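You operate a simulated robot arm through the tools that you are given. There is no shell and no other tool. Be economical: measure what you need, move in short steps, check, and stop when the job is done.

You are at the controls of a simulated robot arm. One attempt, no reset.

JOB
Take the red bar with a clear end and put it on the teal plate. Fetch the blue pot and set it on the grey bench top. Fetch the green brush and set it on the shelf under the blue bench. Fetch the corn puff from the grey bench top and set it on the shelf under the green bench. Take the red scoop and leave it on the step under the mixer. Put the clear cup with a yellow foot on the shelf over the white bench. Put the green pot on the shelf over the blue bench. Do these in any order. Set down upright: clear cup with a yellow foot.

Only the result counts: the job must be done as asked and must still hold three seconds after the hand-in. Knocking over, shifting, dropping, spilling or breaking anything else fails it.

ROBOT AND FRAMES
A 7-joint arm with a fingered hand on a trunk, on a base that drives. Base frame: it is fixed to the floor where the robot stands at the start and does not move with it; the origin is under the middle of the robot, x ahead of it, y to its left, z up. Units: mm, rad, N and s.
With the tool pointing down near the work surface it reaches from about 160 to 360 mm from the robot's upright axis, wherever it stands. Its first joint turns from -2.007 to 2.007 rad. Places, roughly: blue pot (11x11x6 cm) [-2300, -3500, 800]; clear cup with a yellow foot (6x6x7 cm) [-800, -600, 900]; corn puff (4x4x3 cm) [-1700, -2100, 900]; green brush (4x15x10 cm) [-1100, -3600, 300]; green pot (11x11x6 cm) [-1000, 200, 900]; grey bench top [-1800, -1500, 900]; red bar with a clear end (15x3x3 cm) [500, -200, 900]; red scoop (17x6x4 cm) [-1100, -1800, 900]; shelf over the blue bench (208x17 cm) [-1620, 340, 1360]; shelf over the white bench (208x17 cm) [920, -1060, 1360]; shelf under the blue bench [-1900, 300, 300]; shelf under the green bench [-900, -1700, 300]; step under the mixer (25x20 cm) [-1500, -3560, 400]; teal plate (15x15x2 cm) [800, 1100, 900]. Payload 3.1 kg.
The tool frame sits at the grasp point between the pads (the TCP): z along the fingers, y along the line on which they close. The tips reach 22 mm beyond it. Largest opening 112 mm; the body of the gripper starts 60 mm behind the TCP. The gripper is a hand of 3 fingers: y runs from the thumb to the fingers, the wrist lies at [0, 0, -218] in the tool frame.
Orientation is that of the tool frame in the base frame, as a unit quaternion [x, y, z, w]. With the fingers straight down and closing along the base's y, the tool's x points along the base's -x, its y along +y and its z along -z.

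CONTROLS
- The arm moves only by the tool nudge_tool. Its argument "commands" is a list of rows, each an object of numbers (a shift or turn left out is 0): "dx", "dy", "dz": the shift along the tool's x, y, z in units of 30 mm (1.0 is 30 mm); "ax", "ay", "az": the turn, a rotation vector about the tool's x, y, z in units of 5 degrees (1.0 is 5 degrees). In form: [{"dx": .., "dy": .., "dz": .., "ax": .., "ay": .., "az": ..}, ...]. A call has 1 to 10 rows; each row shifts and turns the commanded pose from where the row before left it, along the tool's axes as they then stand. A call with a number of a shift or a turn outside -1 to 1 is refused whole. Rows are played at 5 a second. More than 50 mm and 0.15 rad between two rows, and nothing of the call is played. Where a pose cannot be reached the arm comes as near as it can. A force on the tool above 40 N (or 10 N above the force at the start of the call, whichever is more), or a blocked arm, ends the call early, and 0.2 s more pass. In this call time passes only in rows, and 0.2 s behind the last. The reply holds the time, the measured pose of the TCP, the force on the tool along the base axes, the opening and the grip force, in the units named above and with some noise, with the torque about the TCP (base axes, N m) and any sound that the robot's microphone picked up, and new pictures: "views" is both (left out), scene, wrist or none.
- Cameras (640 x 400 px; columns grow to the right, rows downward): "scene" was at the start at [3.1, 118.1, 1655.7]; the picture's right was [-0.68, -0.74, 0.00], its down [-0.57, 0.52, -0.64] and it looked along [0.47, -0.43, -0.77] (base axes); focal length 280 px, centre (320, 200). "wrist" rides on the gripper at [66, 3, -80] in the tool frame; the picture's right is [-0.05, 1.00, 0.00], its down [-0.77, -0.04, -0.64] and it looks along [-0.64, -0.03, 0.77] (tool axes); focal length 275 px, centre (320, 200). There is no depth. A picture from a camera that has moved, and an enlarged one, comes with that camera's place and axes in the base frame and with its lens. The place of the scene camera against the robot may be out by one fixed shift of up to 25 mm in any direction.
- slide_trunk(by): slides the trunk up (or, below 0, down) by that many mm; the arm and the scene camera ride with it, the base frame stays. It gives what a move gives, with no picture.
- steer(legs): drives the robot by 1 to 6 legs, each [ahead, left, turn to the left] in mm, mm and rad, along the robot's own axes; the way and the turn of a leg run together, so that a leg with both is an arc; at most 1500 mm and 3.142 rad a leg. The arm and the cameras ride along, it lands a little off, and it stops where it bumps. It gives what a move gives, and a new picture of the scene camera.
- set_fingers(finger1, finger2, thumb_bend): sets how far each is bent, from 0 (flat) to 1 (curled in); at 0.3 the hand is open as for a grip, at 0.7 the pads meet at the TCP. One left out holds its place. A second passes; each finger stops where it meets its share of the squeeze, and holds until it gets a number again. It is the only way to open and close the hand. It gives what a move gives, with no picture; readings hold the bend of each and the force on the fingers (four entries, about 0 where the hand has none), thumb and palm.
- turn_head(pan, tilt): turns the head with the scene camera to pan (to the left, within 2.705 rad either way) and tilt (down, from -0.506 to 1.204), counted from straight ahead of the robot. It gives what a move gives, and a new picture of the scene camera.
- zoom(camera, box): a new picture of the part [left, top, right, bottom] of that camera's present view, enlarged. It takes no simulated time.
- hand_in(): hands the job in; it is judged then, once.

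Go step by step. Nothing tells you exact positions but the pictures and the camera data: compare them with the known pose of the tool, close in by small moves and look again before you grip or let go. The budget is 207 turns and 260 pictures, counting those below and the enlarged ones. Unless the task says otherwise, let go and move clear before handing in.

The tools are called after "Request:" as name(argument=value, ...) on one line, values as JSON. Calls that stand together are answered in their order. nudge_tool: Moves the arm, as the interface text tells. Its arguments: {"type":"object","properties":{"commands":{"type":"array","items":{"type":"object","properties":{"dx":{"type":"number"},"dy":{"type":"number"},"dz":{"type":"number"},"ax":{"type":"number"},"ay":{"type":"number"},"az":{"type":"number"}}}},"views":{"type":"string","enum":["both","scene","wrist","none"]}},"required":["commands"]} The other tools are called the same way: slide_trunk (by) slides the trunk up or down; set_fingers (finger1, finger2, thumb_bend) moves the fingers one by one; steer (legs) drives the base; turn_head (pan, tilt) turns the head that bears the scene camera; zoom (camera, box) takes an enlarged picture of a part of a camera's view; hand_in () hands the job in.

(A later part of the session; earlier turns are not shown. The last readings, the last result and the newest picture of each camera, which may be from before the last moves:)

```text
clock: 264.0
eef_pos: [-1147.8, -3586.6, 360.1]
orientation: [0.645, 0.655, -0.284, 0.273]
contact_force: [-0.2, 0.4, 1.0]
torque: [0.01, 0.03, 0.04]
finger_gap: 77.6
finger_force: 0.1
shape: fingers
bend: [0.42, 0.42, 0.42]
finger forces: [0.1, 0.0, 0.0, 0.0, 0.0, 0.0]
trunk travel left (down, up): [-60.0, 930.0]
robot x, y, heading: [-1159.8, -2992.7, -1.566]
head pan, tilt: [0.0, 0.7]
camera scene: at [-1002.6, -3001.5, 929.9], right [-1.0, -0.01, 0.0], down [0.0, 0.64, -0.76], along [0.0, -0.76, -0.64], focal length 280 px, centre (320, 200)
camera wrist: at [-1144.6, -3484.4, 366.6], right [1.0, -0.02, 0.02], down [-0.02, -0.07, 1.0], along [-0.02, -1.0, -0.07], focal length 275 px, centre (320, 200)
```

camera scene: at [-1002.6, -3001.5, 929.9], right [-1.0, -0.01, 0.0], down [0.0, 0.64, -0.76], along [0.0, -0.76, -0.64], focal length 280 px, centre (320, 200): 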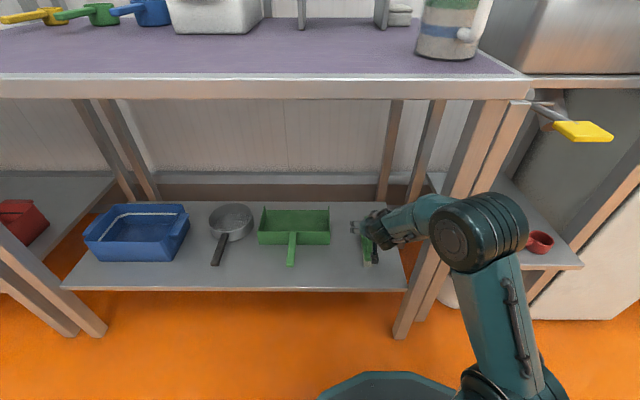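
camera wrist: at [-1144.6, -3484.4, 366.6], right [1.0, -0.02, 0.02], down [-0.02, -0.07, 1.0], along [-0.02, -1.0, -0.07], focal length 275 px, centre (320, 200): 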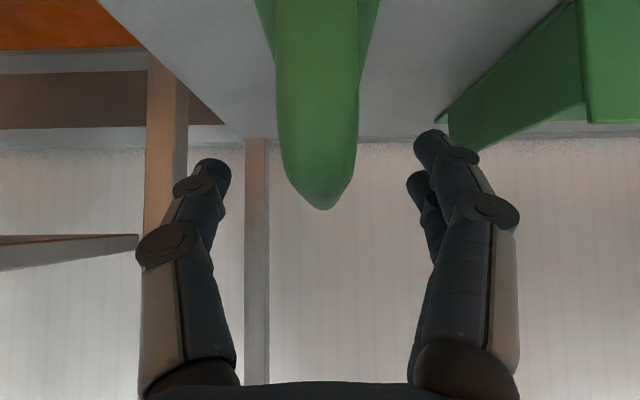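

The handle is centred between the fingers. I lower 8 mm and close on it.

Request:
nudge_tool(commands=[{"dx": 0.19, "dz": 0.19}], views="none")

Request:
set_fingers(finger1=0.62, finger2=0.62, thumb_bend=0.62)

Request:
set_fingers(finger1=0.7, finger2=0.7, thumb_bend=0.7)

Request:
nudge_tool(commands=[{"dx": -0.24, "dz": -0.23}, {"dx": -0.24, "dz": -0.23}], views="both")

```text
clock: 264.4
eef_pos: [-1147.5, -3586.8, 352.0]
orientation: [0.644, 0.655, -0.284, 0.274]
contact_force: [-0.6, 0.1, -1.4]
torque: [0.01, 0.0, -0.02]
finger_gap: 77.6
finger_force: 0.0
shape: fingers
bend: [0.42, 0.42, 0.42]
finger forces: [0.1, 0.1, 0.0, 0.1, 0.0, 0.0]
trunk travel left (down, up): [-60.0, 930.0]
robot x, y, heading: [-1160.4, -2994.6, -1.568]
head pan, tilt: [0.0, 0.7]
```

```text
clock: 265.4
eef_pos: [-1148.0, -3586.5, 352.5]
orientation: [0.645, 0.655, -0.284, 0.274]
contact_force: [-0.3, 0.3, 0.3]
torque: [0.01, 0.0, 0.02]
finger_gap: 22.4
finger_force: 0.0
shape: fingers
bend: [0.62, 0.62, 0.62]
finger forces: [0.0, 0.0, 0.0, 0.0, 0.0, 0.0]
trunk travel left (down, up): [-60.0, 930.0]
robot x, y, heading: [-1159.2, -2996.5, -1.57]
head pan, tilt: [0.0, 0.7]
```

```text
clock: 266.4
eef_pos: [-1147.6, -3586.8, 351.9]
orientation: [0.645, 0.655, -0.284, 0.273]
contact_force: [-0.5, -0.4, -0.3]
torque: [0.05, 0.01, 0.04]
finger_gap: 3.9
finger_force: 1.1
shape: fingers
bend: [0.7, 0.68, 0.69]
finger forces: [0.0, 1.1, 0.0, 0.0, 1.2, 0.0]
trunk travel left (down, up): [-60.0, 930.0]
robot x, y, heading: [-1158.3, -2994.6, -1.56]
head pan, tilt: [0.0, 0.7]
```

```text
clock: 267.0
eef_pos: [-1146.2, -3588.2, 371.7]
orientation: [0.645, 0.655, -0.283, 0.273]
contact_force: [0.0, 0.5, -1.3]
torque: [0.0, -0.02, -0.03]
finger_gap: 3.8
finger_force: 1.1
shape: fingers
bend: [0.7, 0.68, 0.69]
finger forces: [0.0, 0.9, 0.1, 0.1, 1.3, 0.1]
trunk travel left (down, up): [-60.0, 930.0]
robot x, y, heading: [-1160.9, -2996.2, -1.567]
head pan, tilt: [0.0, 0.7]
camera scene: at [-1002.6, -3001.7, 929.9], right [-1.0, -0.01, 0.0], down [0.0, 0.64, -0.76], along [0.0, -0.76, -0.64], focal length 280 px, centre (320, 200)
camera wrist: at [-1144.5, -3484.3, 378.8], right [1.0, -0.02, 0.01], down [-0.02, -0.07, 1.0], along [-0.02, -1.0, -0.07], focal length 275 px, centre (320, 200)
```

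scene: 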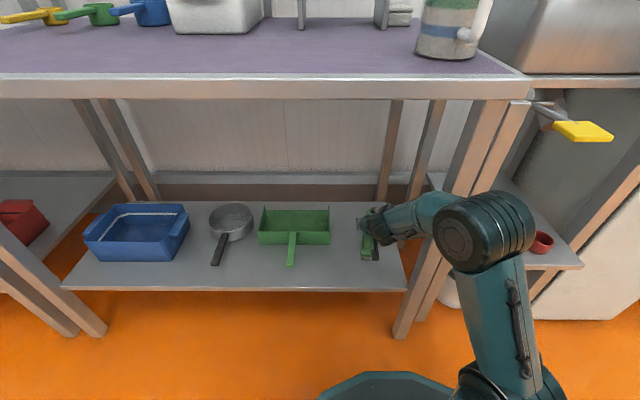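
wrist: 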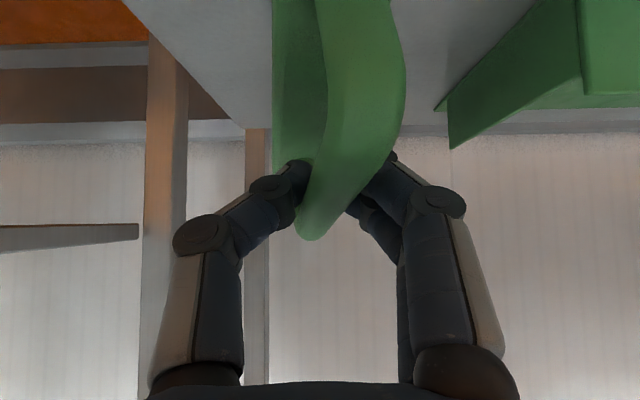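

The brush has twisted a little in a weak grip. I look closer.

Request:
zoom(camera="scene", box=[310, 180, 450, 290])

Request:
set_fingers(finger1=0.8, finger2=0.8, thumb_bend=0.8)

Request:
zoom(camera="wrist", box=[160, 0, 480, 260])

```text
3.64 times, centred on (380, 235) of scene
camera zoom: at [-1002.6, -3001.7, 929.9], right [-1.0, -0.01, 0.0], down [0.0, 0.64, -0.76], along [0.0, -0.76, -0.64], focal length 1019 px, centre (102, 73)
```

zoom: 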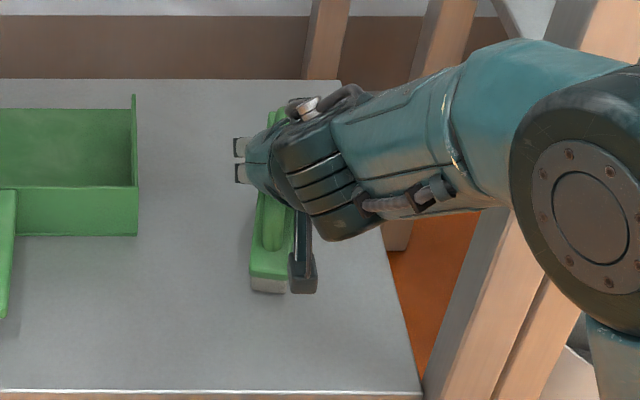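

```text
clock: 268.0
eef_pos: [-1146.3, -3586.4, 372.5]
orientation: [0.645, 0.656, -0.283, 0.273]
contact_force: [-0.3, 0.3, -1.1]
torque: [0.02, 0.02, -0.01]
finger_gap: 0.0
finger_force: 0.3
shape: fingers
bend: [0.78, 0.77, 0.75]
finger forces: [0.2, 0.0, 0.0, 0.0, 0.1, 0.0]
trunk travel left (down, up): [-60.0, 930.0]
robot x, y, heading: [-1160.0, -2993.6, -1.561]
head pan, tilt: [0.0, 0.7]
```

```text
1.54 times, centred on (320, 130) of wrist
camera zoom: at [-1144.4, -3484.3, 378.7], right [1.0, -0.02, 0.01], down [-0.02, -0.07, 1.0], along [-0.02, -1.0, -0.07], focal length 424 px, centre (320, 308)
```

zoom: 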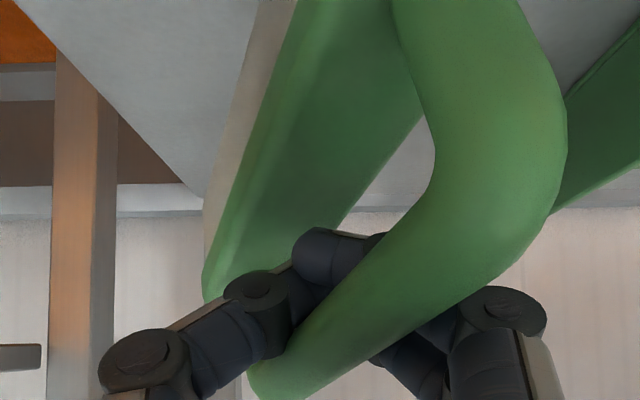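

The fingers have closed under the arched handle, so the brush hangs on them like a hook. I lift further and check.

Request:
nudge_tool(commands=[{"dx": -0.48, "dz": -0.46}, {"dx": -0.48, "dz": -0.46}, {"dx": -0.48, "dz": -0.46}], views="wrist")

Request:
zoom(camera="scene", box=[310, 160, 450, 270])

```text
clock: 268.8
eef_pos: [-1146.5, -3586.6, 431.1]
orientation: [0.645, 0.655, -0.283, 0.273]
contact_force: [-0.1, 0.0, -0.9]
torque: [0.01, -0.03, 0.01]
finger_gap: 0.1
finger_force: 0.0
shape: fingers
bend: [0.78, 0.77, 0.75]
finger forces: [0.1, 0.0, 0.0, 0.0, 0.2, 0.1]
trunk travel left (down, up): [-60.0, 930.0]
robot x, y, heading: [-1159.7, -2993.4, -1.565]
head pan, tilt: [0.0, 0.7]
camera wrist: at [-1143.3, -3484.2, 437.6], right [1.0, -0.02, 0.02], down [-0.02, -0.07, 1.0], along [-0.02, -1.0, -0.07], focal length 275 px, centre (320, 200)
```

wrist: 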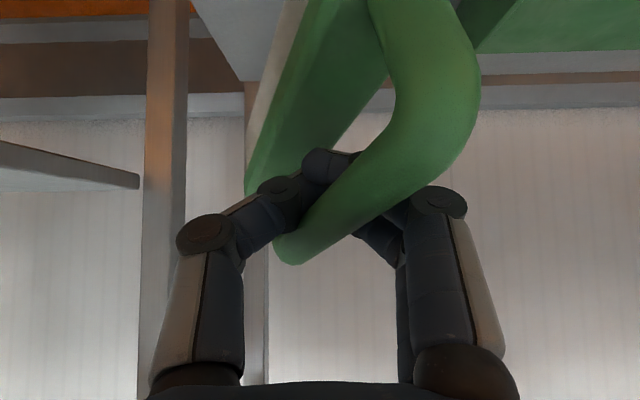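

```text
3.64 times, centred on (380, 215) of scene
camera zoom: at [-1002.6, -3001.7, 929.9], right [-1.0, -0.01, 0.0], down [0.0, 0.64, -0.76], along [0.0, -0.76, -0.64], focal length 1019 px, centre (102, 146)
```

zoom: 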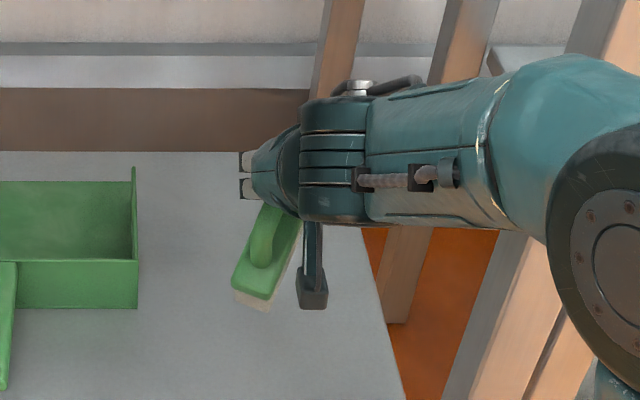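

The brush is off the shelf, draped on the curled fingers. I back straight out and look at how it hangs.

Request:
steer(legs=[[-350, 0, 0]])

Request:
zoom(camera="scene", box=[310, 160, 450, 270])

Request:
zoom(camera="wrist", box=[0, 0, 640, 400])

```text
clock: 271.1
eef_pos: [-1150.2, -3228.9, 430.7]
orientation: [0.646, 0.654, -0.283, 0.272]
contact_force: [-0.6, -0.3, -0.2]
torque: [0.0, -0.03, 0.03]
finger_gap: 0.0
finger_force: 0.3
shape: fingers
bend: [0.78, 0.77, 0.75]
finger forces: [0.1, 0.0, 0.0, 0.0, 0.2, 0.0]
trunk travel left (down, up): [-60.0, 930.0]
robot x, y, heading: [-1165.3, -2634.8, -1.567]
head pan, tilt: [0.0, 0.7]
camera scene: at [-1003.7, -2644.7, 929.9], right [-1.0, 0.0, 0.0], down [0.0, 0.64, -0.76], along [0.0, -0.76, -0.64], focal length 280 px, centre (320, 200)
```

scene: 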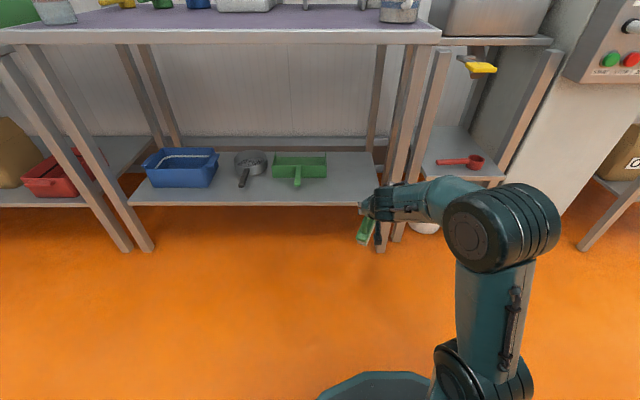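

```text
3.64 times, centred on (380, 215) of scene
camera zoom: at [-1003.7, -2644.7, 929.9], right [-1.0, 0.0, 0.0], down [0.0, 0.64, -0.76], along [0.0, -0.76, -0.64], focal length 1019 px, centre (102, 146)
```

zoom: 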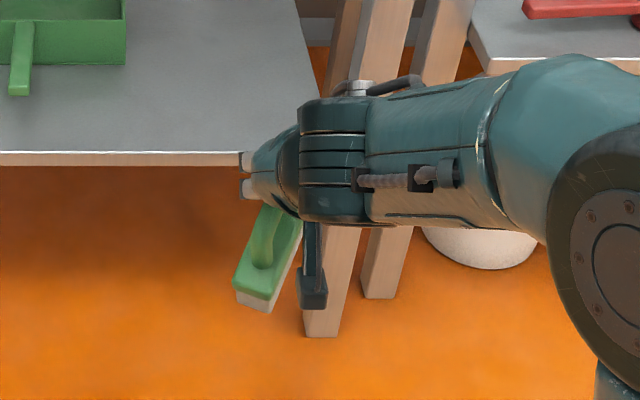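

```text
1.00 times, centred on (320, 200) of wrist (not enlarged: the box is as wide or as high as the picture)
camera zoom: at [-1146.5, -3126.6, 437.5], right [1.0, -0.03, 0.01], down [-0.02, -0.07, 1.0], along [-0.03, -1.0, -0.07], focal length 275 px, centre (320, 200)
```

zoom: 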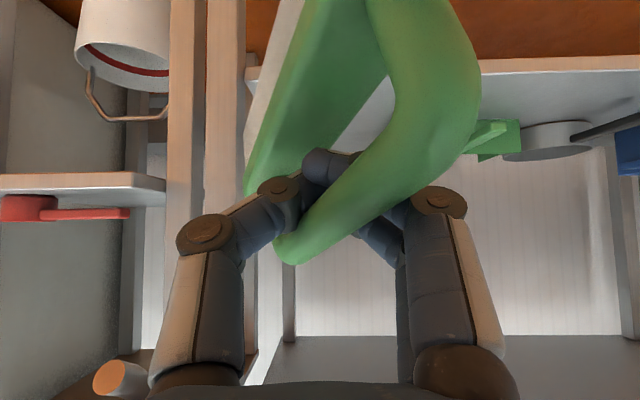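

The brush rides steadily. I draw the arm in, then drive west along the corridor and north along the open west side of the benches, and turn east toward the blue bench.

Request:
nudge_tool(commands=[{"dx": 0.69, "dz": -0.7}, {"dx": 0.69, "dz": -0.7}, {"dx": 0.69, "dz": -0.7}, {"dx": 0.69, "dz": -0.7}, {"dx": 0.69, "dz": -0.7}], views="none")

Request:
steer(legs=[[0, -1500, 0]])

Request:
turn_head(pan=2.5, tilt=0.3)

```text
clock: 272.3
eef_pos: [-1150.6, -3079.7, 429.2]
orientation: [0.646, 0.655, -0.283, 0.273]
contact_force: [0.6, -1.0, -1.1]
torque: [0.01, 0.01, -0.01]
finger_gap: 0.4
finger_force: 0.3
shape: fingers
bend: [0.78, 0.77, 0.75]
finger forces: [0.0, 0.0, 0.1, 0.1, 0.0, 0.0]
trunk travel left (down, up): [-60.0, 930.0]
robot x, y, heading: [-1160.3, -2636.9, -1.57]
head pan, tilt: [0.0, 0.7]
```

```text
clock: 279.7
eef_pos: [-2634.0, -3092.8, 430.0]
orientation: [0.642, 0.658, -0.281, 0.274]
contact_force: [0.6, 0.1, -2.2]
torque: [-0.01, 0.0, -0.03]
finger_gap: 0.0
finger_force: 0.1
shape: fingers
bend: [0.78, 0.77, 0.75]
finger forces: [0.1, 0.0, 0.1, 0.1, 0.1, 0.0]
trunk travel left (down, up): [-60.0, 930.0]
robot x, y, heading: [-2656.8, -2649.5, -1.555]
head pan, tilt: [0.0, 0.7]
camera scene: at [-2494.3, -2654.6, 929.9], right [-1.0, -0.02, 0.0], down [-0.01, 0.64, -0.76], along [0.01, -0.76, -0.64], focal length 280 px, centre (320, 200)
```

scene: 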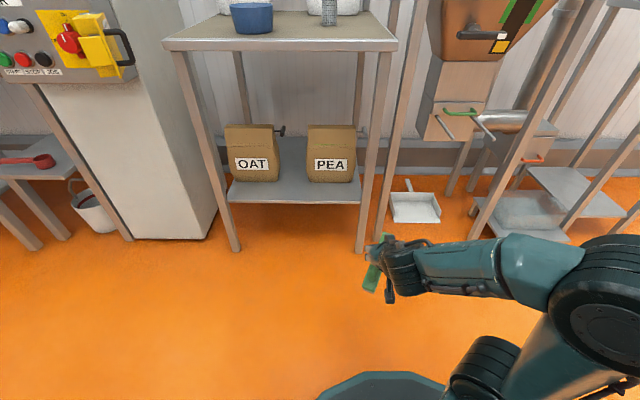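

```text
clock: 282.0
eef_pos: [-2634.3, -3092.4, 430.5]
orientation: [0.642, 0.659, -0.282, 0.274]
contact_force: [0.6, -0.1, -1.6]
torque: [0.05, 0.0, 0.01]
finger_gap: 0.0
finger_force: 0.4
shape: fingers
bend: [0.78, 0.77, 0.75]
finger forces: [0.1, 0.0, 0.0, 0.0, 0.2, 0.0]
trunk travel left (down, up): [-60.0, 930.0]
robot x, y, heading: [-2655.9, -2647.5, -1.555]
head pan, tilt: [2.499, 0.3]
camera scene: at [-2440.9, -2494.0, 966.0], right [0.81, -0.59, 0.0], down [-0.17, -0.24, -0.96], along [0.56, 0.77, -0.3], focal length 280 px, centre (320, 200)
```

scene: 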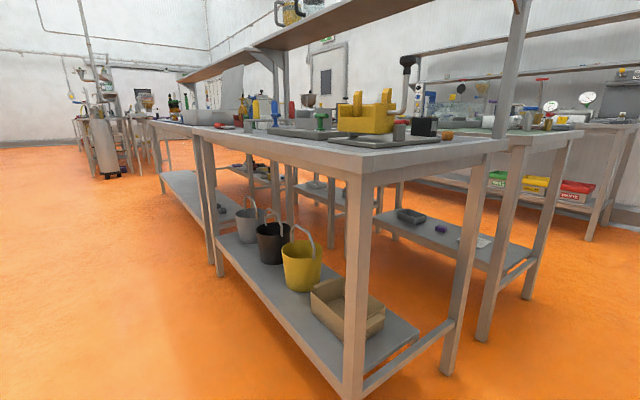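

The west side is clear and the blue bench's lower shelf looks mostly empty. I drive north along it and turn to face it.

Request:
steer(legs=[[0, -150, -0.015], [-1500, 0, 0], [-1350, 0, 0], [0, 0, 1.571]])

Request:
turn_head(pan=0, tilt=0.55)

```text
clock: 300.7
eef_pos: [-2483.6, 254.8, 429.1]
orientation: [-0.023, 0.919, 0.0, 0.393]
contact_force: [0.5, 0.2, -0.6]
torque: [0.0, -0.01, -0.02]
finger_gap: 0.0
finger_force: 0.1
shape: fingers
bend: [0.78, 0.77, 0.75]
finger forces: [0.1, 0.0, 0.0, 0.0, 0.2, 0.0]
trunk travel left (down, up): [-60.0, 930.0]
robot x, y, heading: [-2924.2, 226.2, 0.043]
head pan, tilt: [2.499, 0.3]
camera scene: at [-3062.7, 446.0, 966.0], right [0.57, 0.82, 0.0], down [0.24, -0.17, -0.96], along [-0.79, 0.54, -0.3], focal length 280 px, centre (320, 200)
```

scene: 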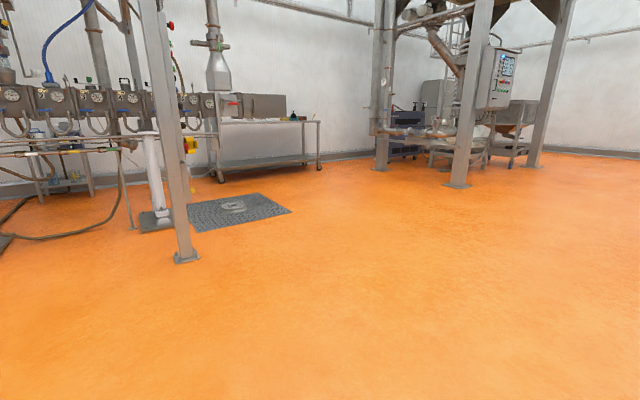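

```text
clock: 302.9
eef_pos: [-2482.8, 255.1, 430.4]
orientation: [-0.023, 0.919, 0.0, 0.393]
contact_force: [-0.3, -0.3, -1.9]
torque: [0.01, 0.01, 0.0]
finger_gap: 0.0
finger_force: 0.1
shape: fingers
bend: [0.78, 0.77, 0.75]
finger forces: [0.1, 0.1, 0.0, 0.0, 0.3, 0.0]
trunk travel left (down, up): [-60.0, 930.0]
robot x, y, heading: [-2924.4, 225.2, 0.036]
head pan, tilt: [0.0, 0.55]
camera scene: at [-2896.2, 396.4, 943.0], right [0.04, -1.0, 0.0], down [-0.52, -0.02, -0.85], along [0.85, 0.03, -0.52], focal length 280 px, centre (320, 200)
```

scene: 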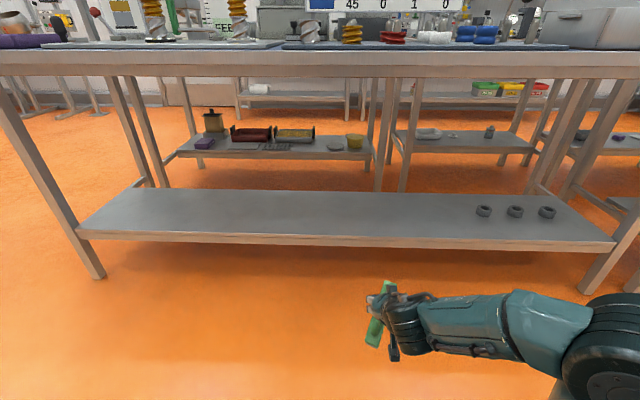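

The blue bench's lower shelf (front edge x≈-2084, z≈280) is bare except three rings on the right. I raise the trunk 120 mm so the brush clears the edge and drive in 520 mm.

Request:
slide_trunk(by=120)

Request:
steer(legs=[[0, 0, -0.036], [520, 0, 0]])

Request:
zoom(camera="scene", box=[280, 180, 480, 340])

Request:
zoom(camera="wrist", box=[0, 0, 640, 400])

```text
clock: 304.4
eef_pos: [-2484.1, 255.6, 548.6]
orientation: [-0.023, 0.919, -0.001, 0.393]
contact_force: [0.5, -0.3, -1.6]
torque: [0.06, -0.03, 0.04]
finger_gap: 0.0
finger_force: 0.3
shape: fingers
bend: [0.78, 0.77, 0.75]
finger forces: [0.1, 0.0, 0.1, 0.0, 0.2, 0.0]
trunk travel left (down, up): [-180.0, 810.0]
robot x, y, heading: [-2924.5, 229.1, 0.039]
head pan, tilt: [0.0, 0.55]
```

```text
clock: 307.9
eef_pos: [-1957.1, 242.1, 550.3]
orientation: [-0.007, 0.919, -0.007, 0.393]
contact_force: [0.4, 0.1, -1.0]
torque: [0.01, -0.01, 0.0]
finger_gap: 0.0
finger_force: 0.1
shape: fingers
bend: [0.78, 0.77, 0.75]
finger forces: [0.1, 0.0, 0.0, 0.0, 0.2, 0.1]
trunk travel left (down, up): [-180.0, 810.0]
robot x, y, heading: [-2402.8, 227.6, 0.008]
head pan, tilt: [0.0, 0.55]
camera scene: at [-2365.5, 397.5, 1063.0], right [0.01, -1.0, 0.0], down [-0.52, 0.0, -0.85], along [0.85, 0.0, -0.52], focal length 280 px, centre (320, 200)
```

scene: 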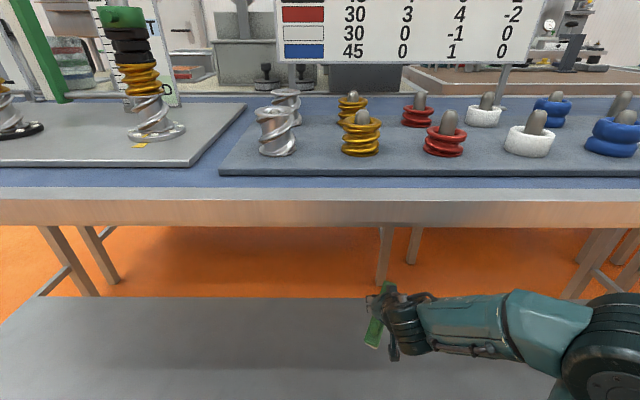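

```text
2.50 times, centred on (380, 260) of scene
camera zoom: at [-2365.5, 397.5, 1063.0], right [0.01, -1.0, 0.0], down [-0.52, 0.0, -0.85], along [0.85, 0.0, -0.52], focal length 700 px, centre (170, 50)
```

zoom: 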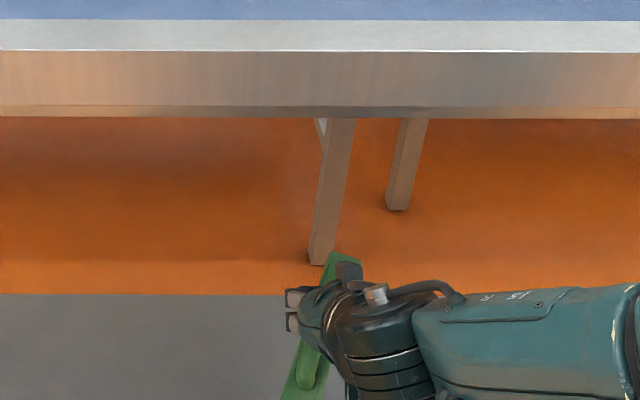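

```text
1.00 times, centred on (320, 200) of wrist (not enlarged: the box is as wide or as high as the picture)
camera zoom: at [-2060.5, 243.1, 556.4], right [0.02, 1.0, 0.02], down [0.07, -0.02, 1.0], along [1.0, -0.02, -0.07], focal length 275 px, centre (320, 200)
```

zoom: 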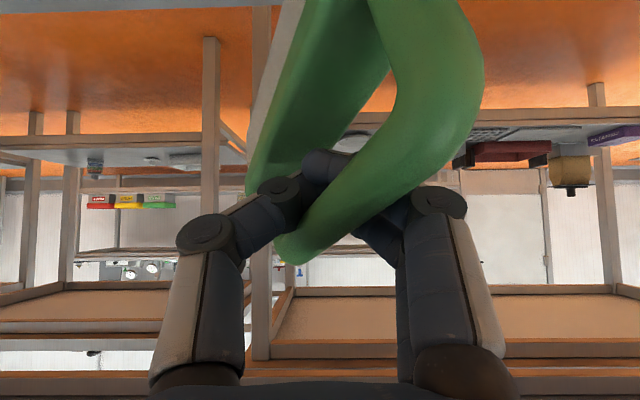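

The brush is over the shelf. I go 50 mm deeper and lower the trunk by 100 mm.

Request:
nudge_tool(commands=[{"dx": -0.58, "dz": 0.6}, {"dx": -0.58, "dz": 0.6}], views="none")

Request:
slide_trunk(by=-100)

Request:
turn_head(pan=0, tilt=0.85)

Request:
zoom(camera="scene", box=[300, 120, 480, 280])

```text
clock: 308.5
eef_pos: [-1908.0, 244.0, 548.2]
orientation: [-0.007, 0.92, -0.007, 0.393]
contact_force: [0.6, -0.2, -0.9]
torque: [-0.01, -0.02, 0.0]
finger_gap: 0.0
finger_force: 0.2
shape: fingers
bend: [0.78, 0.77, 0.76]
finger forces: [0.1, 0.0, 0.0, 0.0, 0.3, 0.0]
trunk travel left (down, up): [-180.0, 810.0]
robot x, y, heading: [-2400.2, 225.9, 0.001]
head pan, tilt: [0.0, 0.55]
```

```text
clock: 309.8
eef_pos: [-1907.2, 243.5, 448.1]
orientation: [-0.007, 0.919, -0.007, 0.393]
contact_force: [0.5, 0.3, -1.7]
torque: [0.02, 0.04, 0.0]
finger_gap: 0.0
finger_force: 0.2
shape: fingers
bend: [0.78, 0.77, 0.76]
finger forces: [0.2, 0.0, 0.1, 0.0, 0.4, 0.0]
trunk travel left (down, up): [-80.0, 910.0]
robot x, y, heading: [-2401.4, 225.1, 0.003]
head pan, tilt: [0.0, 0.55]
```

```text
clock: 310.6
eef_pos: [-1907.9, 243.9, 448.0]
orientation: [-0.007, 0.919, -0.007, 0.394]
contact_force: [0.8, -0.9, -0.4]
torque: [-0.04, 0.02, 0.02]
finger_gap: 0.2
finger_force: 0.1
shape: fingers
bend: [0.78, 0.77, 0.76]
finger forces: [0.1, 0.0, 0.1, 0.0, 0.3, 0.0]
trunk travel left (down, up): [-80.0, 910.0]
robot x, y, heading: [-2398.9, 230.9, 0.004]
head pan, tilt: [0.0, 0.85]
camera scene: at [-2377.0, 397.5, 937.7], right [0.01, -1.0, 0.0], down [-0.75, 0.0, -0.66], along [0.66, 0.0, -0.75], focal length 280 px, centre (320, 200)
```

scene: 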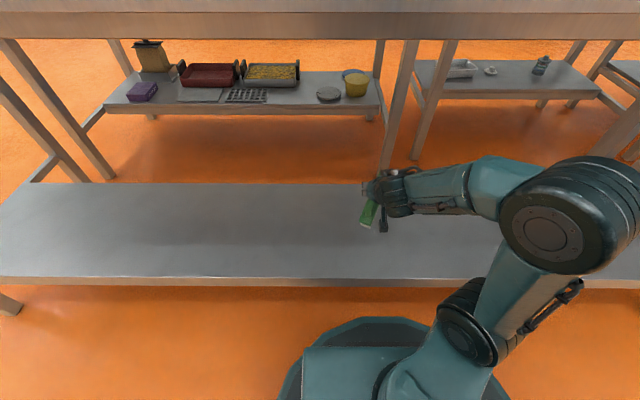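

```text
2.50 times, centred on (390, 200) of scene
camera zoom: at [-2377.0, 397.5, 937.7], right [0.01, -1.0, 0.0], down [-0.75, 0.0, -0.66], along [0.66, 0.0, -0.75], focal length 700 px, centre (145, 200)
```

zoom: 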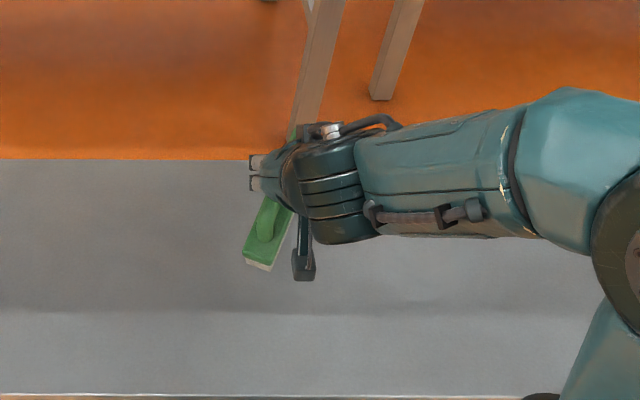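

The brush hangs over the middle of the shelf. I lower in small steps until it touches.

Request:
nudge_tool(commands=[{"dx": 0.36, "dz": 0.35}, {"dx": 0.36, "dz": 0.35}, {"dx": 0.24, "dz": 0.23}], views="none")

Request:
nudge_tool(commands=[{"dx": 0.24, "dz": 0.23}, {"dx": 0.24, "dz": 0.23}], views="both")

```text
clock: 311.4
eef_pos: [-1906.3, 242.9, 407.7]
orientation: [-0.008, 0.919, -0.006, 0.393]
contact_force: [0.1, -0.5, -1.4]
torque: [0.0, 0.02, 0.0]
finger_gap: 0.1
finger_force: 0.1
shape: fingers
bend: [0.78, 0.77, 0.76]
finger forces: [0.1, 0.1, 0.0, 0.0, 0.2, 0.0]
trunk travel left (down, up): [-80.0, 910.0]
robot x, y, heading: [-2398.5, 224.2, 0.002]
head pan, tilt: [0.0, 0.85]
```

```text
clock: 312.0
eef_pos: [-1906.5, 243.0, 389.3]
orientation: [-0.007, 0.919, -0.007, 0.394]
contact_force: [0.2, -0.3, -0.3]
torque: [-0.02, 0.0, -0.02]
finger_gap: 0.2
finger_force: 0.3
shape: fingers
bend: [0.78, 0.77, 0.76]
finger forces: [0.1, 0.1, 0.0, 0.0, 0.2, 0.1]
trunk travel left (down, up): [-80.0, 910.0]
robot x, y, heading: [-2399.0, 229.5, 0.001]
head pan, tilt: [0.0, 0.85]
camera scene: at [-2377.1, 397.5, 937.6], right [0.01, -1.0, 0.0], down [-0.75, 0.0, -0.66], along [0.66, 0.0, -0.75], focal length 280 px, centre (320, 200)
camera wrist: at [-2010.0, 243.5, 395.9], right [0.02, 1.0, 0.02], down [0.07, -0.02, 1.0], along [1.0, -0.02, -0.07], focal length 275 px, centre (320, 200)
```

scene: 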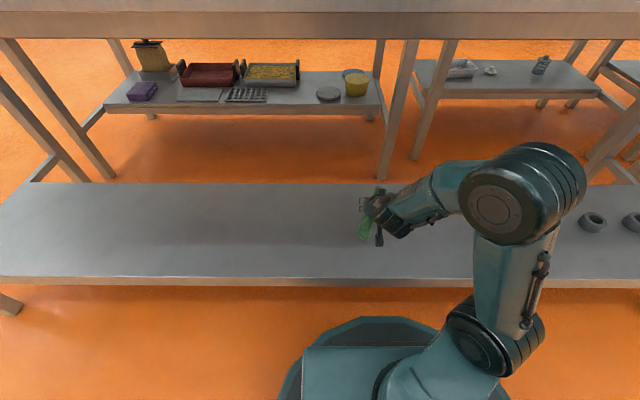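
wrist: 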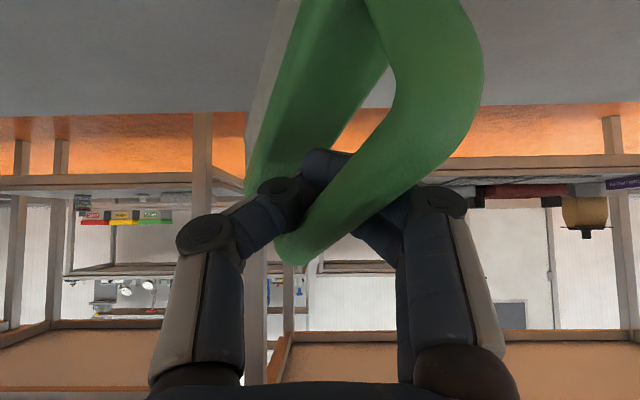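

No touch yet; I go on lowering.

Request:
nudge_tool(commands=[{"dx": 0.24, "dz": 0.23}, {"dx": 0.24, "dz": 0.23}], views="wrist")

Request:
nudge_tool(commands=[{"dx": 0.2, "dz": 0.2}], views="wrist")

```text
clock: 312.6
eef_pos: [-1906.5, 242.0, 369.7]
orientation: [-0.007, 0.919, -0.007, 0.394]
contact_force: [-0.5, 0.0, -1.3]
torque: [-0.01, -0.01, -0.01]
finger_gap: 0.0
finger_force: 0.2
shape: fingers
bend: [0.78, 0.77, 0.76]
finger forces: [0.0, 0.1, 0.1, 0.0, 0.0, 0.0]
trunk travel left (down, up): [-80.0, 910.0]
robot x, y, heading: [-2400.4, 226.7, 0.002]
head pan, tilt: [0.0, 0.85]
camera wrist: at [-2010.0, 242.6, 375.7], right [0.02, 1.0, 0.02], down [0.07, -0.02, 1.0], along [1.0, -0.02, -0.07], focal length 275 px, centre (320, 200)
```

wrist: 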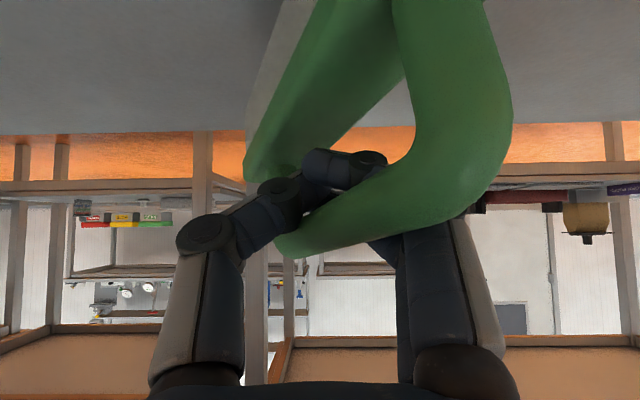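

```text
clock: 313.0
eef_pos: [-1906.8, 241.9, 360.0]
orientation: [-0.007, 0.919, -0.007, 0.393]
contact_force: [0.7, 0.3, -0.8]
torque: [0.0, 0.01, -0.01]
finger_gap: 0.0
finger_force: 0.1
shape: fingers
bend: [0.78, 0.77, 0.76]
finger forces: [0.1, 0.0, 0.0, 0.0, 0.2, 0.0]
trunk travel left (down, up): [-80.0, 910.0]
robot x, y, heading: [-2400.0, 224.3, 0.001]
head pan, tilt: [0.0, 0.85]
camera wrist: at [-2010.6, 242.2, 367.0], right [0.02, 1.0, 0.02], down [0.07, -0.02, 1.0], along [1.0, -0.02, -0.07], focal length 275 px, centre (320, 200)
```

wrist: 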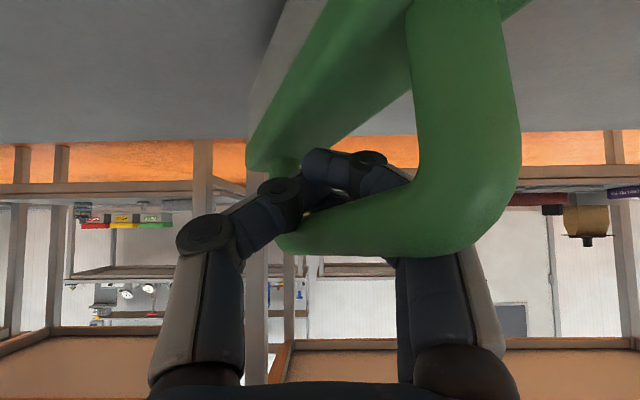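

The brush is touching and settling flat. I lower a little more and open the hand.

Request:
nudge_tool(commands=[{"dx": 0.2, "dz": 0.2}, {"dx": 0.2, "dz": 0.2}], views="none")

Request:
set_fingers(finger1=0.6, finger2=0.6, thumb_bend=0.6)

Request:
set_fingers(finger1=0.35, finger2=0.35, thumb_bend=0.35)

Request:
zoom(camera="wrist", box=[0, 0, 640, 400])

Request:
zoom(camera="scene", box=[300, 120, 480, 280])

```text
clock: 313.6
eef_pos: [-1906.6, 241.4, 345.6]
orientation: [-0.008, 0.917, -0.006, 0.398]
contact_force: [2.1, 2.9, 16.9]
torque: [0.05, 0.05, -0.01]
finger_gap: 0.0
finger_force: 11.3
shape: fingers
bend: [0.79, 0.77, 0.76]
finger forces: [22.4, 0.0, 0.0, 0.0, 0.1, 0.0]
trunk travel left (down, up): [-80.0, 910.0]
robot x, y, heading: [-2401.6, 225.5, 0.003]
head pan, tilt: [0.0, 0.85]
```

```text
clock: 314.6
eef_pos: [-1907.3, 242.0, 347.1]
orientation: [-0.007, 0.918, -0.007, 0.398]
contact_force: [2.8, 5.2, 37.2]
torque: [-0.28, -0.29, 0.01]
finger_gap: 2.2
finger_force: 18.9
shape: fingers
bend: [0.78, 0.6, 0.65]
finger forces: [21.3, 0.0, 0.1, 0.0, 16.8, 0.0]
trunk travel left (down, up): [-80.0, 910.0]
robot x, y, heading: [-2402.3, 229.4, 0.007]
head pan, tilt: [0.0, 0.85]
```

```text
clock: 315.6
eef_pos: [-1906.8, 240.1, 344.0]
orientation: [-0.007, 0.919, -0.007, 0.394]
contact_force: [6.4, 1.0, 24.9]
torque: [0.24, 0.83, -0.4]
finger_gap: 54.2
finger_force: 12.7
shape: fingers
bend: [0.87, 0.35, 0.35]
finger forces: [25.3, 0.0, 0.0, 0.0, 0.0, 0.1]
trunk travel left (down, up): [-80.0, 910.0]
robot x, y, heading: [-2397.0, 227.8, 0.006]
head pan, tilt: [0.0, 0.85]
```

```text
1.00 times, centred on (320, 200) of wrist (not enlarged: the box is as wide or as high as the picture)
camera zoom: at [-2011.2, 241.1, 350.0], right [0.02, 1.0, 0.01], down [0.07, -0.02, 1.0], along [1.0, -0.02, -0.07], focal length 275 px, centre (320, 200)
```

zoom: 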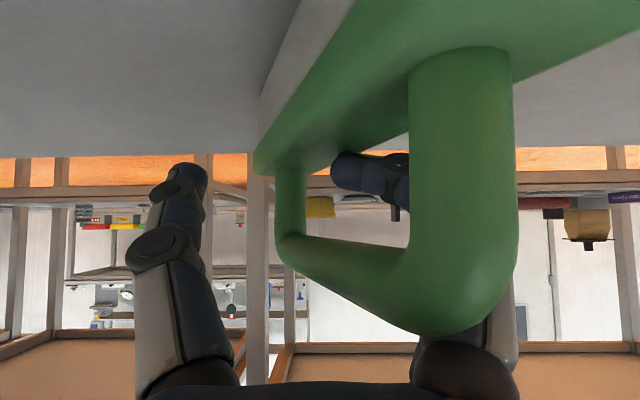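

```text
2.50 times, centred on (390, 200) of scene
camera zoom: at [-2378.8, 397.3, 937.7], right [0.01, -1.0, 0.0], down [-0.75, 0.0, -0.66], along [0.66, 0.0, -0.75], focal length 700 px, centre (145, 200)
```

zoom: 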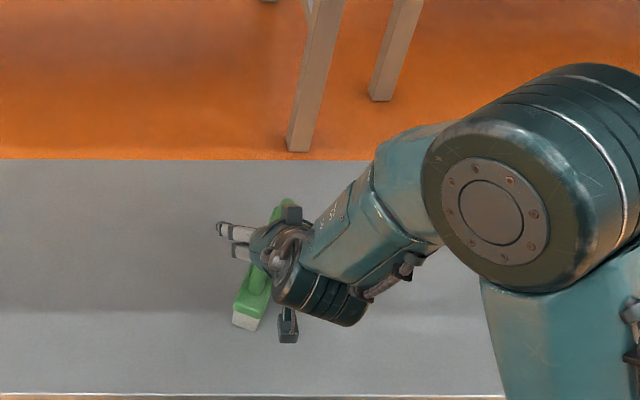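

The brush stands on the shelf; one finger is still inside the handle loop, pressed on the block. I raise a few millimetres so it can straighten out of the loop.

Request:
nudge_tool(commands=[{"dx": -0.1, "dz": -0.1}, {"dx": -0.1, "dz": -0.1}], views="wrist")

```text
clock: 316.2
eef_pos: [-1909.7, 242.1, 350.1]
orientation: [-0.008, 0.92, -0.007, 0.391]
contact_force: [0.0, -0.5, 0.3]
torque: [0.01, 0.01, -0.01]
finger_gap: 97.5
finger_force: 0.1
shape: fingers
bend: [0.35, 0.35, 0.35]
finger forces: [0.1, 0.0, 0.0, 0.1, 0.1, 0.0]
trunk travel left (down, up): [-80.0, 910.0]
robot x, y, heading: [-2401.7, 227.2, 0.006]
head pan, tilt: [0.0, 0.85]
camera wrist: at [-2011.7, 241.9, 356.7], right [0.02, 1.0, 0.01], down [0.08, -0.02, 1.0], along [1.0, -0.02, -0.08], focal length 275 px, centre (320, 200)
```

wrist: 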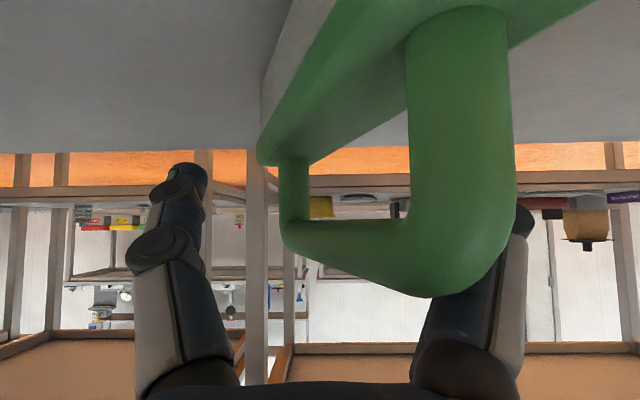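

The finger is free. I move the hand slightly aside and withdraw up and back, then check.

Request:
nudge_tool(commands=[{"dy": 0.3}, {"dz": -0.6}, {"dz": -0.8}, {"dz": -1}, {"dz": -1}, {"dz": -1}], views="none")

Request:
zoom(camera="scene", box=[300, 120, 480, 280])

```text
clock: 317.6
eef_pos: [-2002.1, 252.7, 442.4]
orientation: [-0.009, 0.919, -0.006, 0.393]
contact_force: [-0.5, 0.0, -0.8]
torque: [-0.03, -0.01, 0.02]
finger_gap: 97.2
finger_force: 0.0
shape: fingers
bend: [0.35, 0.35, 0.35]
finger forces: [0.1, 0.0, 0.0, 0.0, 0.0, 0.1]
trunk travel left (down, up): [-80.0, 910.0]
robot x, y, heading: [-2404.2, 230.4, 0.005]
head pan, tilt: [0.0, 0.85]
```

```text
2.50 times, centred on (390, 200) of scene
camera zoom: at [-2377.1, 397.5, 937.6], right [0.01, -1.0, 0.0], down [-0.75, 0.0, -0.66], along [0.66, 0.0, -0.75], focal length 700 px, centre (145, 200)
```

zoom: 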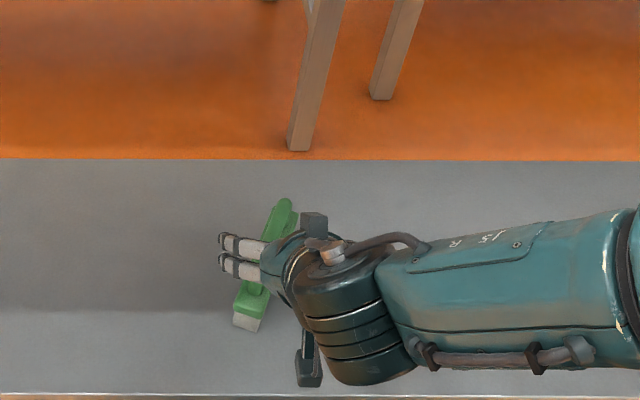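

The brush stands on the shelf, clear. Next the blue pot: I back off, point the hand down, raise the trunk, and drive south to its table.

Request:
steer(legs=[[-400, 0, 0]])

Request:
nudge_tool(commands=[{"ay": 1}, {"ay": 1}, {"ay": 1}, {"ay": 1}, {"ay": 1}, {"ay": 1}, {"ay": 1}, {"ay": 1}, {"ay": 1}], views="none")

Request:
slide_trunk(by=400)

Request:
slide_trunk(by=320)

Request:
steer(legs=[[0, 0, -1.571], [1500, 0, 0], [1500, 0, 0], [0, 480, 0]])

Request:
turn_head(pan=0, tilt=0.75)

```text
clock: 320.1
eef_pos: [-2401.0, 251.3, 442.6]
orientation: [-0.01, 0.919, -0.005, 0.393]
contact_force: [0.2, -0.1, -0.8]
torque: [0.0, -0.02, 0.0]
finger_gap: 97.5
finger_force: 0.0
shape: fingers
bend: [0.35, 0.35, 0.35]
finger forces: [0.1, 0.1, 0.0, 0.0, 0.1, 0.0]
trunk travel left (down, up): [-80.0, 910.0]
robot x, y, heading: [-2803.4, 220.8, 0.006]
head pan, tilt: [0.0, 0.85]
camera scene: at [-2776.9, 394.2, 937.6], right [0.01, -1.0, 0.0], down [-0.75, -0.01, -0.66], along [0.66, 0.01, -0.75], focal length 280 px, centre (320, 200)
```

scene: 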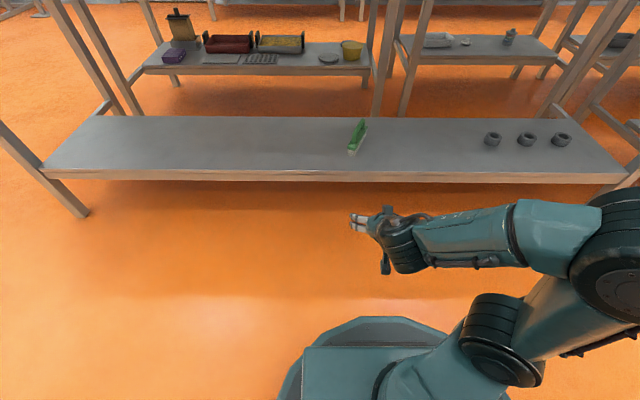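

```text
clock: 322.1
eef_pos: [-2401.8, 251.8, 442.9]
orientation: [-0.007, 1.0, -0.009, 0.011]
contact_force: [-0.7, 0.2, 0.0]
torque: [0.0, 0.0, -0.05]
finger_gap: 97.2
finger_force: 0.0
shape: fingers
bend: [0.35, 0.35, 0.35]
finger forces: [0.0, 0.0, 0.1, 0.0, 0.0, 0.0]
trunk travel left (down, up): [-80.0, 910.0]
robot x, y, heading: [-2796.1, 225.3, 0.012]
head pan, tilt: [0.0, 0.85]
```

```text
clock: 325.9
eef_pos: [-2401.3, 250.2, 842.4]
orientation: [-0.008, 1.0, -0.01, 0.012]
contact_force: [0.4, 0.6, -0.4]
torque: [0.01, -0.01, 0.04]
finger_gap: 97.4
finger_force: 0.0
shape: fingers
bend: [0.35, 0.35, 0.35]
finger forces: [0.0, 0.1, 0.0, 0.1, 0.0, 0.1]
trunk travel left (down, up): [-480.0, 510.0]
robot x, y, heading: [-2798.0, 223.0, 0.013]
head pan, tilt: [0.0, 0.85]
```

```text
clock: 329.1
eef_pos: [-2401.6, 250.7, 1162.1]
orientation: [-0.007, 1.0, -0.01, 0.012]
contact_force: [-0.3, -0.8, 0.3]
torque: [0.01, -0.01, 0.03]
finger_gap: 97.6
finger_force: 0.1
shape: fingers
bend: [0.35, 0.35, 0.35]
finger forces: [0.1, 0.1, 0.1, 0.1, 0.0, 0.0]
trunk travel left (down, up): [-800.0, 190.0]
robot x, y, heading: [-2804.2, 225.9, 0.012]
head pan, tilt: [0.0, 0.85]
```

```text
clock: 349.9
eef_pos: [-2263.7, -3189.9, 1162.3]
orientation: [0.704, 0.71, -0.015, 0.002]
contact_force: [0.3, 0.7, 0.7]
torque: [0.02, -0.01, 0.03]
finger_gap: 97.3
finger_force: 0.1
shape: fingers
bend: [0.35, 0.35, 0.35]
finger forces: [0.0, 0.0, 0.0, 0.0, 0.0, 0.1]
trunk travel left (down, up): [-800.0, 190.0]
robot x, y, heading: [-2288.4, -2791.9, -1.562]
head pan, tilt: [0.0, 0.85]
camera scene: at [-2129.2, -2791.3, 1657.6], right [-1.0, 0.0, 0.0], down [0.0, 0.75, -0.66], along [0.0, -0.66, -0.75], focal length 280 px, centre (320, 200)
```

scene: 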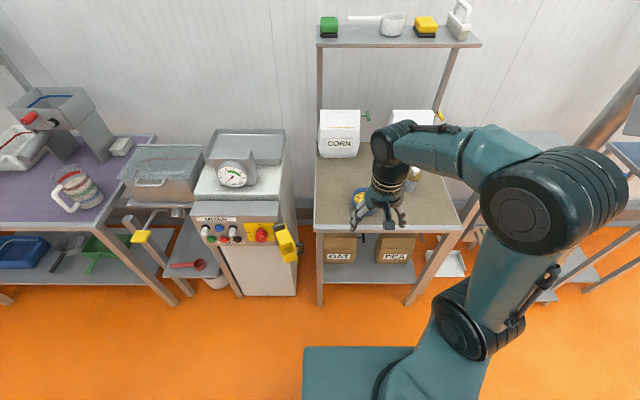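

```text
clock: 350.6
eef_pos: [-2263.5, -3188.4, 1161.0]
orientation: [0.705, 0.709, -0.016, 0.002]
contact_force: [-1.2, -0.9, 0.2]
torque: [0.01, 0.0, 0.02]
finger_gap: 97.5
finger_force: 0.0
shape: fingers
bend: [0.35, 0.35, 0.35]
finger forces: [0.1, 0.0, 0.1, 0.1, 0.1, 0.1]
trunk travel left (down, up): [-800.0, 190.0]
robot x, y, heading: [-2291.5, -2789.0, -1.569]
head pan, tilt: [0.0, 0.75]
camera scene: at [-2129.3, -2795.9, 1665.6], right [-1.0, 0.0, 0.0], down [0.0, 0.68, -0.73], along [0.0, -0.73, -0.68], focal length 280 px, centre (320, 200)
```

scene: 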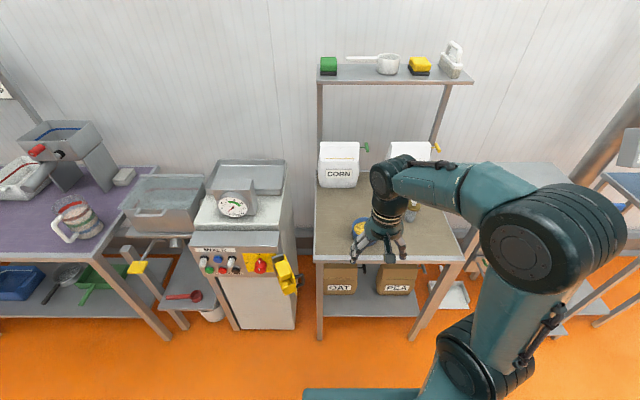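

The blue pot reads about [-2279,-3503], near the table's front. I open the hand wide, drive 200 mm ahead, and look down at it.

Request:
set_fingers(finger1=0.18, finger2=0.18, thumb_bend=0.18)

Request:
steer(legs=[[200, 0, 0]])

Request:
nudge_tool(commands=[{"dx": -0.8, "dz": 0.8, "ay": 0.3}, {"dx": -0.8, "dz": 0.8, "dy": -0.2}, {"dx": -0.8, "dz": 0.8, "dy": -0.2}, {"dz": 0.9}], views="wrist")

```text
clock: 351.6
eef_pos: [-2264.4, -3190.2, 1162.6]
orientation: [0.705, 0.709, -0.015, 0.002]
contact_force: [0.1, 0.5, -0.2]
torque: [0.01, -0.01, -0.02]
finger_gap: 132.1
finger_force: 0.1
shape: fingers
bend: [0.18, 0.18, 0.18]
finger forces: [0.0, 0.0, 0.0, 0.0, 0.0, 0.0]
trunk travel left (down, up): [-800.0, 190.0]
robot x, y, heading: [-2287.0, -2788.3, -1.565]
head pan, tilt: [0.0, 0.75]
```

```text
clock: 353.2
eef_pos: [-2262.4, -3388.5, 1162.8]
orientation: [0.704, 0.71, -0.015, 0.001]
contact_force: [-0.1, -0.8, -1.1]
torque: [-0.01, 0.05, 0.01]
finger_gap: 132.4
finger_force: 0.0
shape: fingers
bend: [0.18, 0.18, 0.18]
finger forces: [0.0, 0.1, 0.0, 0.0, 0.1, 0.0]
trunk travel left (down, up): [-800.0, 190.0]
robot x, y, heading: [-2288.6, -2986.1, -1.572]
head pan, tilt: [0.0, 0.75]
camera scene: at [-2128.7, -2994.3, 1665.7], right [-1.0, 0.0, 0.0], down [0.0, 0.68, -0.73], along [0.0, -0.73, -0.68], focal length 280 px, centre (320, 200)
```

scene: 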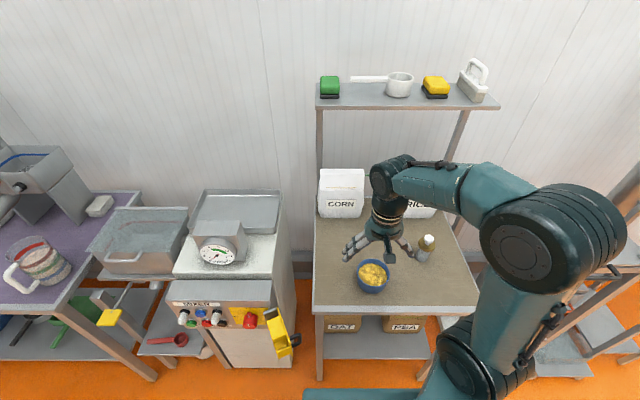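

```text
clock: 354.2
eef_pos: [-2277.0, -3460.8, 1066.7]
orientation: [0.704, 0.71, -0.006, -0.007]
contact_force: [-0.8, 0.2, 0.0]
torque: [-0.01, 0.02, -0.02]
finger_gap: 132.2
finger_force: 0.0
shape: fingers
bend: [0.18, 0.18, 0.18]
finger forces: [0.0, 0.0, 0.1, 0.0, 0.0, 0.1]
trunk travel left (down, up): [-800.0, 190.0]
robot x, y, heading: [-2288.2, -2987.2, -1.564]
head pan, tilt: [0.0, 0.75]
camera wrist: at [-2272.2, -3396.3, 1146.0], right [1.0, -0.04, -0.02], down [-0.02, -0.77, 0.63], along [-0.04, -0.63, -0.77], focal length 275 px, centre (320, 200)
```

wrist: 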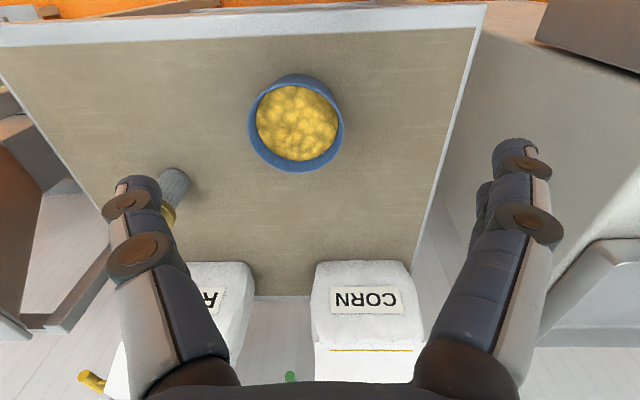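

The pot's rim is at about [-2310,-3524], z≈847. I centre over it, level the tool, and lower to just above the rim.

Request:
nudge_tool(commands=[{"dx": -0.7, "dy": -0.37, "ax": -0.21, "dz": 0.5}, {"dx": -0.7, "dy": -0.37, "dz": 0.8}, {"dx": -0.7, "dy": -0.36, "dz": 0.8}, {"dz": 1}, {"dz": 1}, {"dz": 1}, {"dz": 0.9}], views="wrist")

```text
clock: 355.8
eef_pos: [-2309.5, -3523.6, 882.6]
orientation: [0.705, 0.709, 0.001, 0.0]
contact_force: [-0.8, 0.2, 0.1]
torque: [-0.02, 0.01, 0.0]
finger_gap: 132.2
finger_force: 0.0
shape: fingers
bend: [0.18, 0.18, 0.18]
finger forces: [0.1, 0.0, 0.0, 0.0, 0.0, 0.1]
trunk travel left (down, up): [-800.0, 190.0]
robot x, y, heading: [-2288.2, -2987.8, -1.565]
head pan, tilt: [0.0, 0.75]
camera wrist: at [-2307.1, -3459.9, 962.4], right [1.0, -0.04, 0.0], down [-0.03, -0.77, 0.63], along [-0.03, -0.63, -0.77], focal length 275 px, centre (320, 200)
```

wrist: 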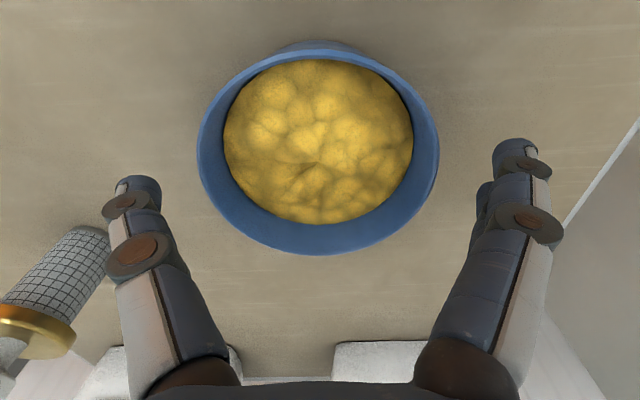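

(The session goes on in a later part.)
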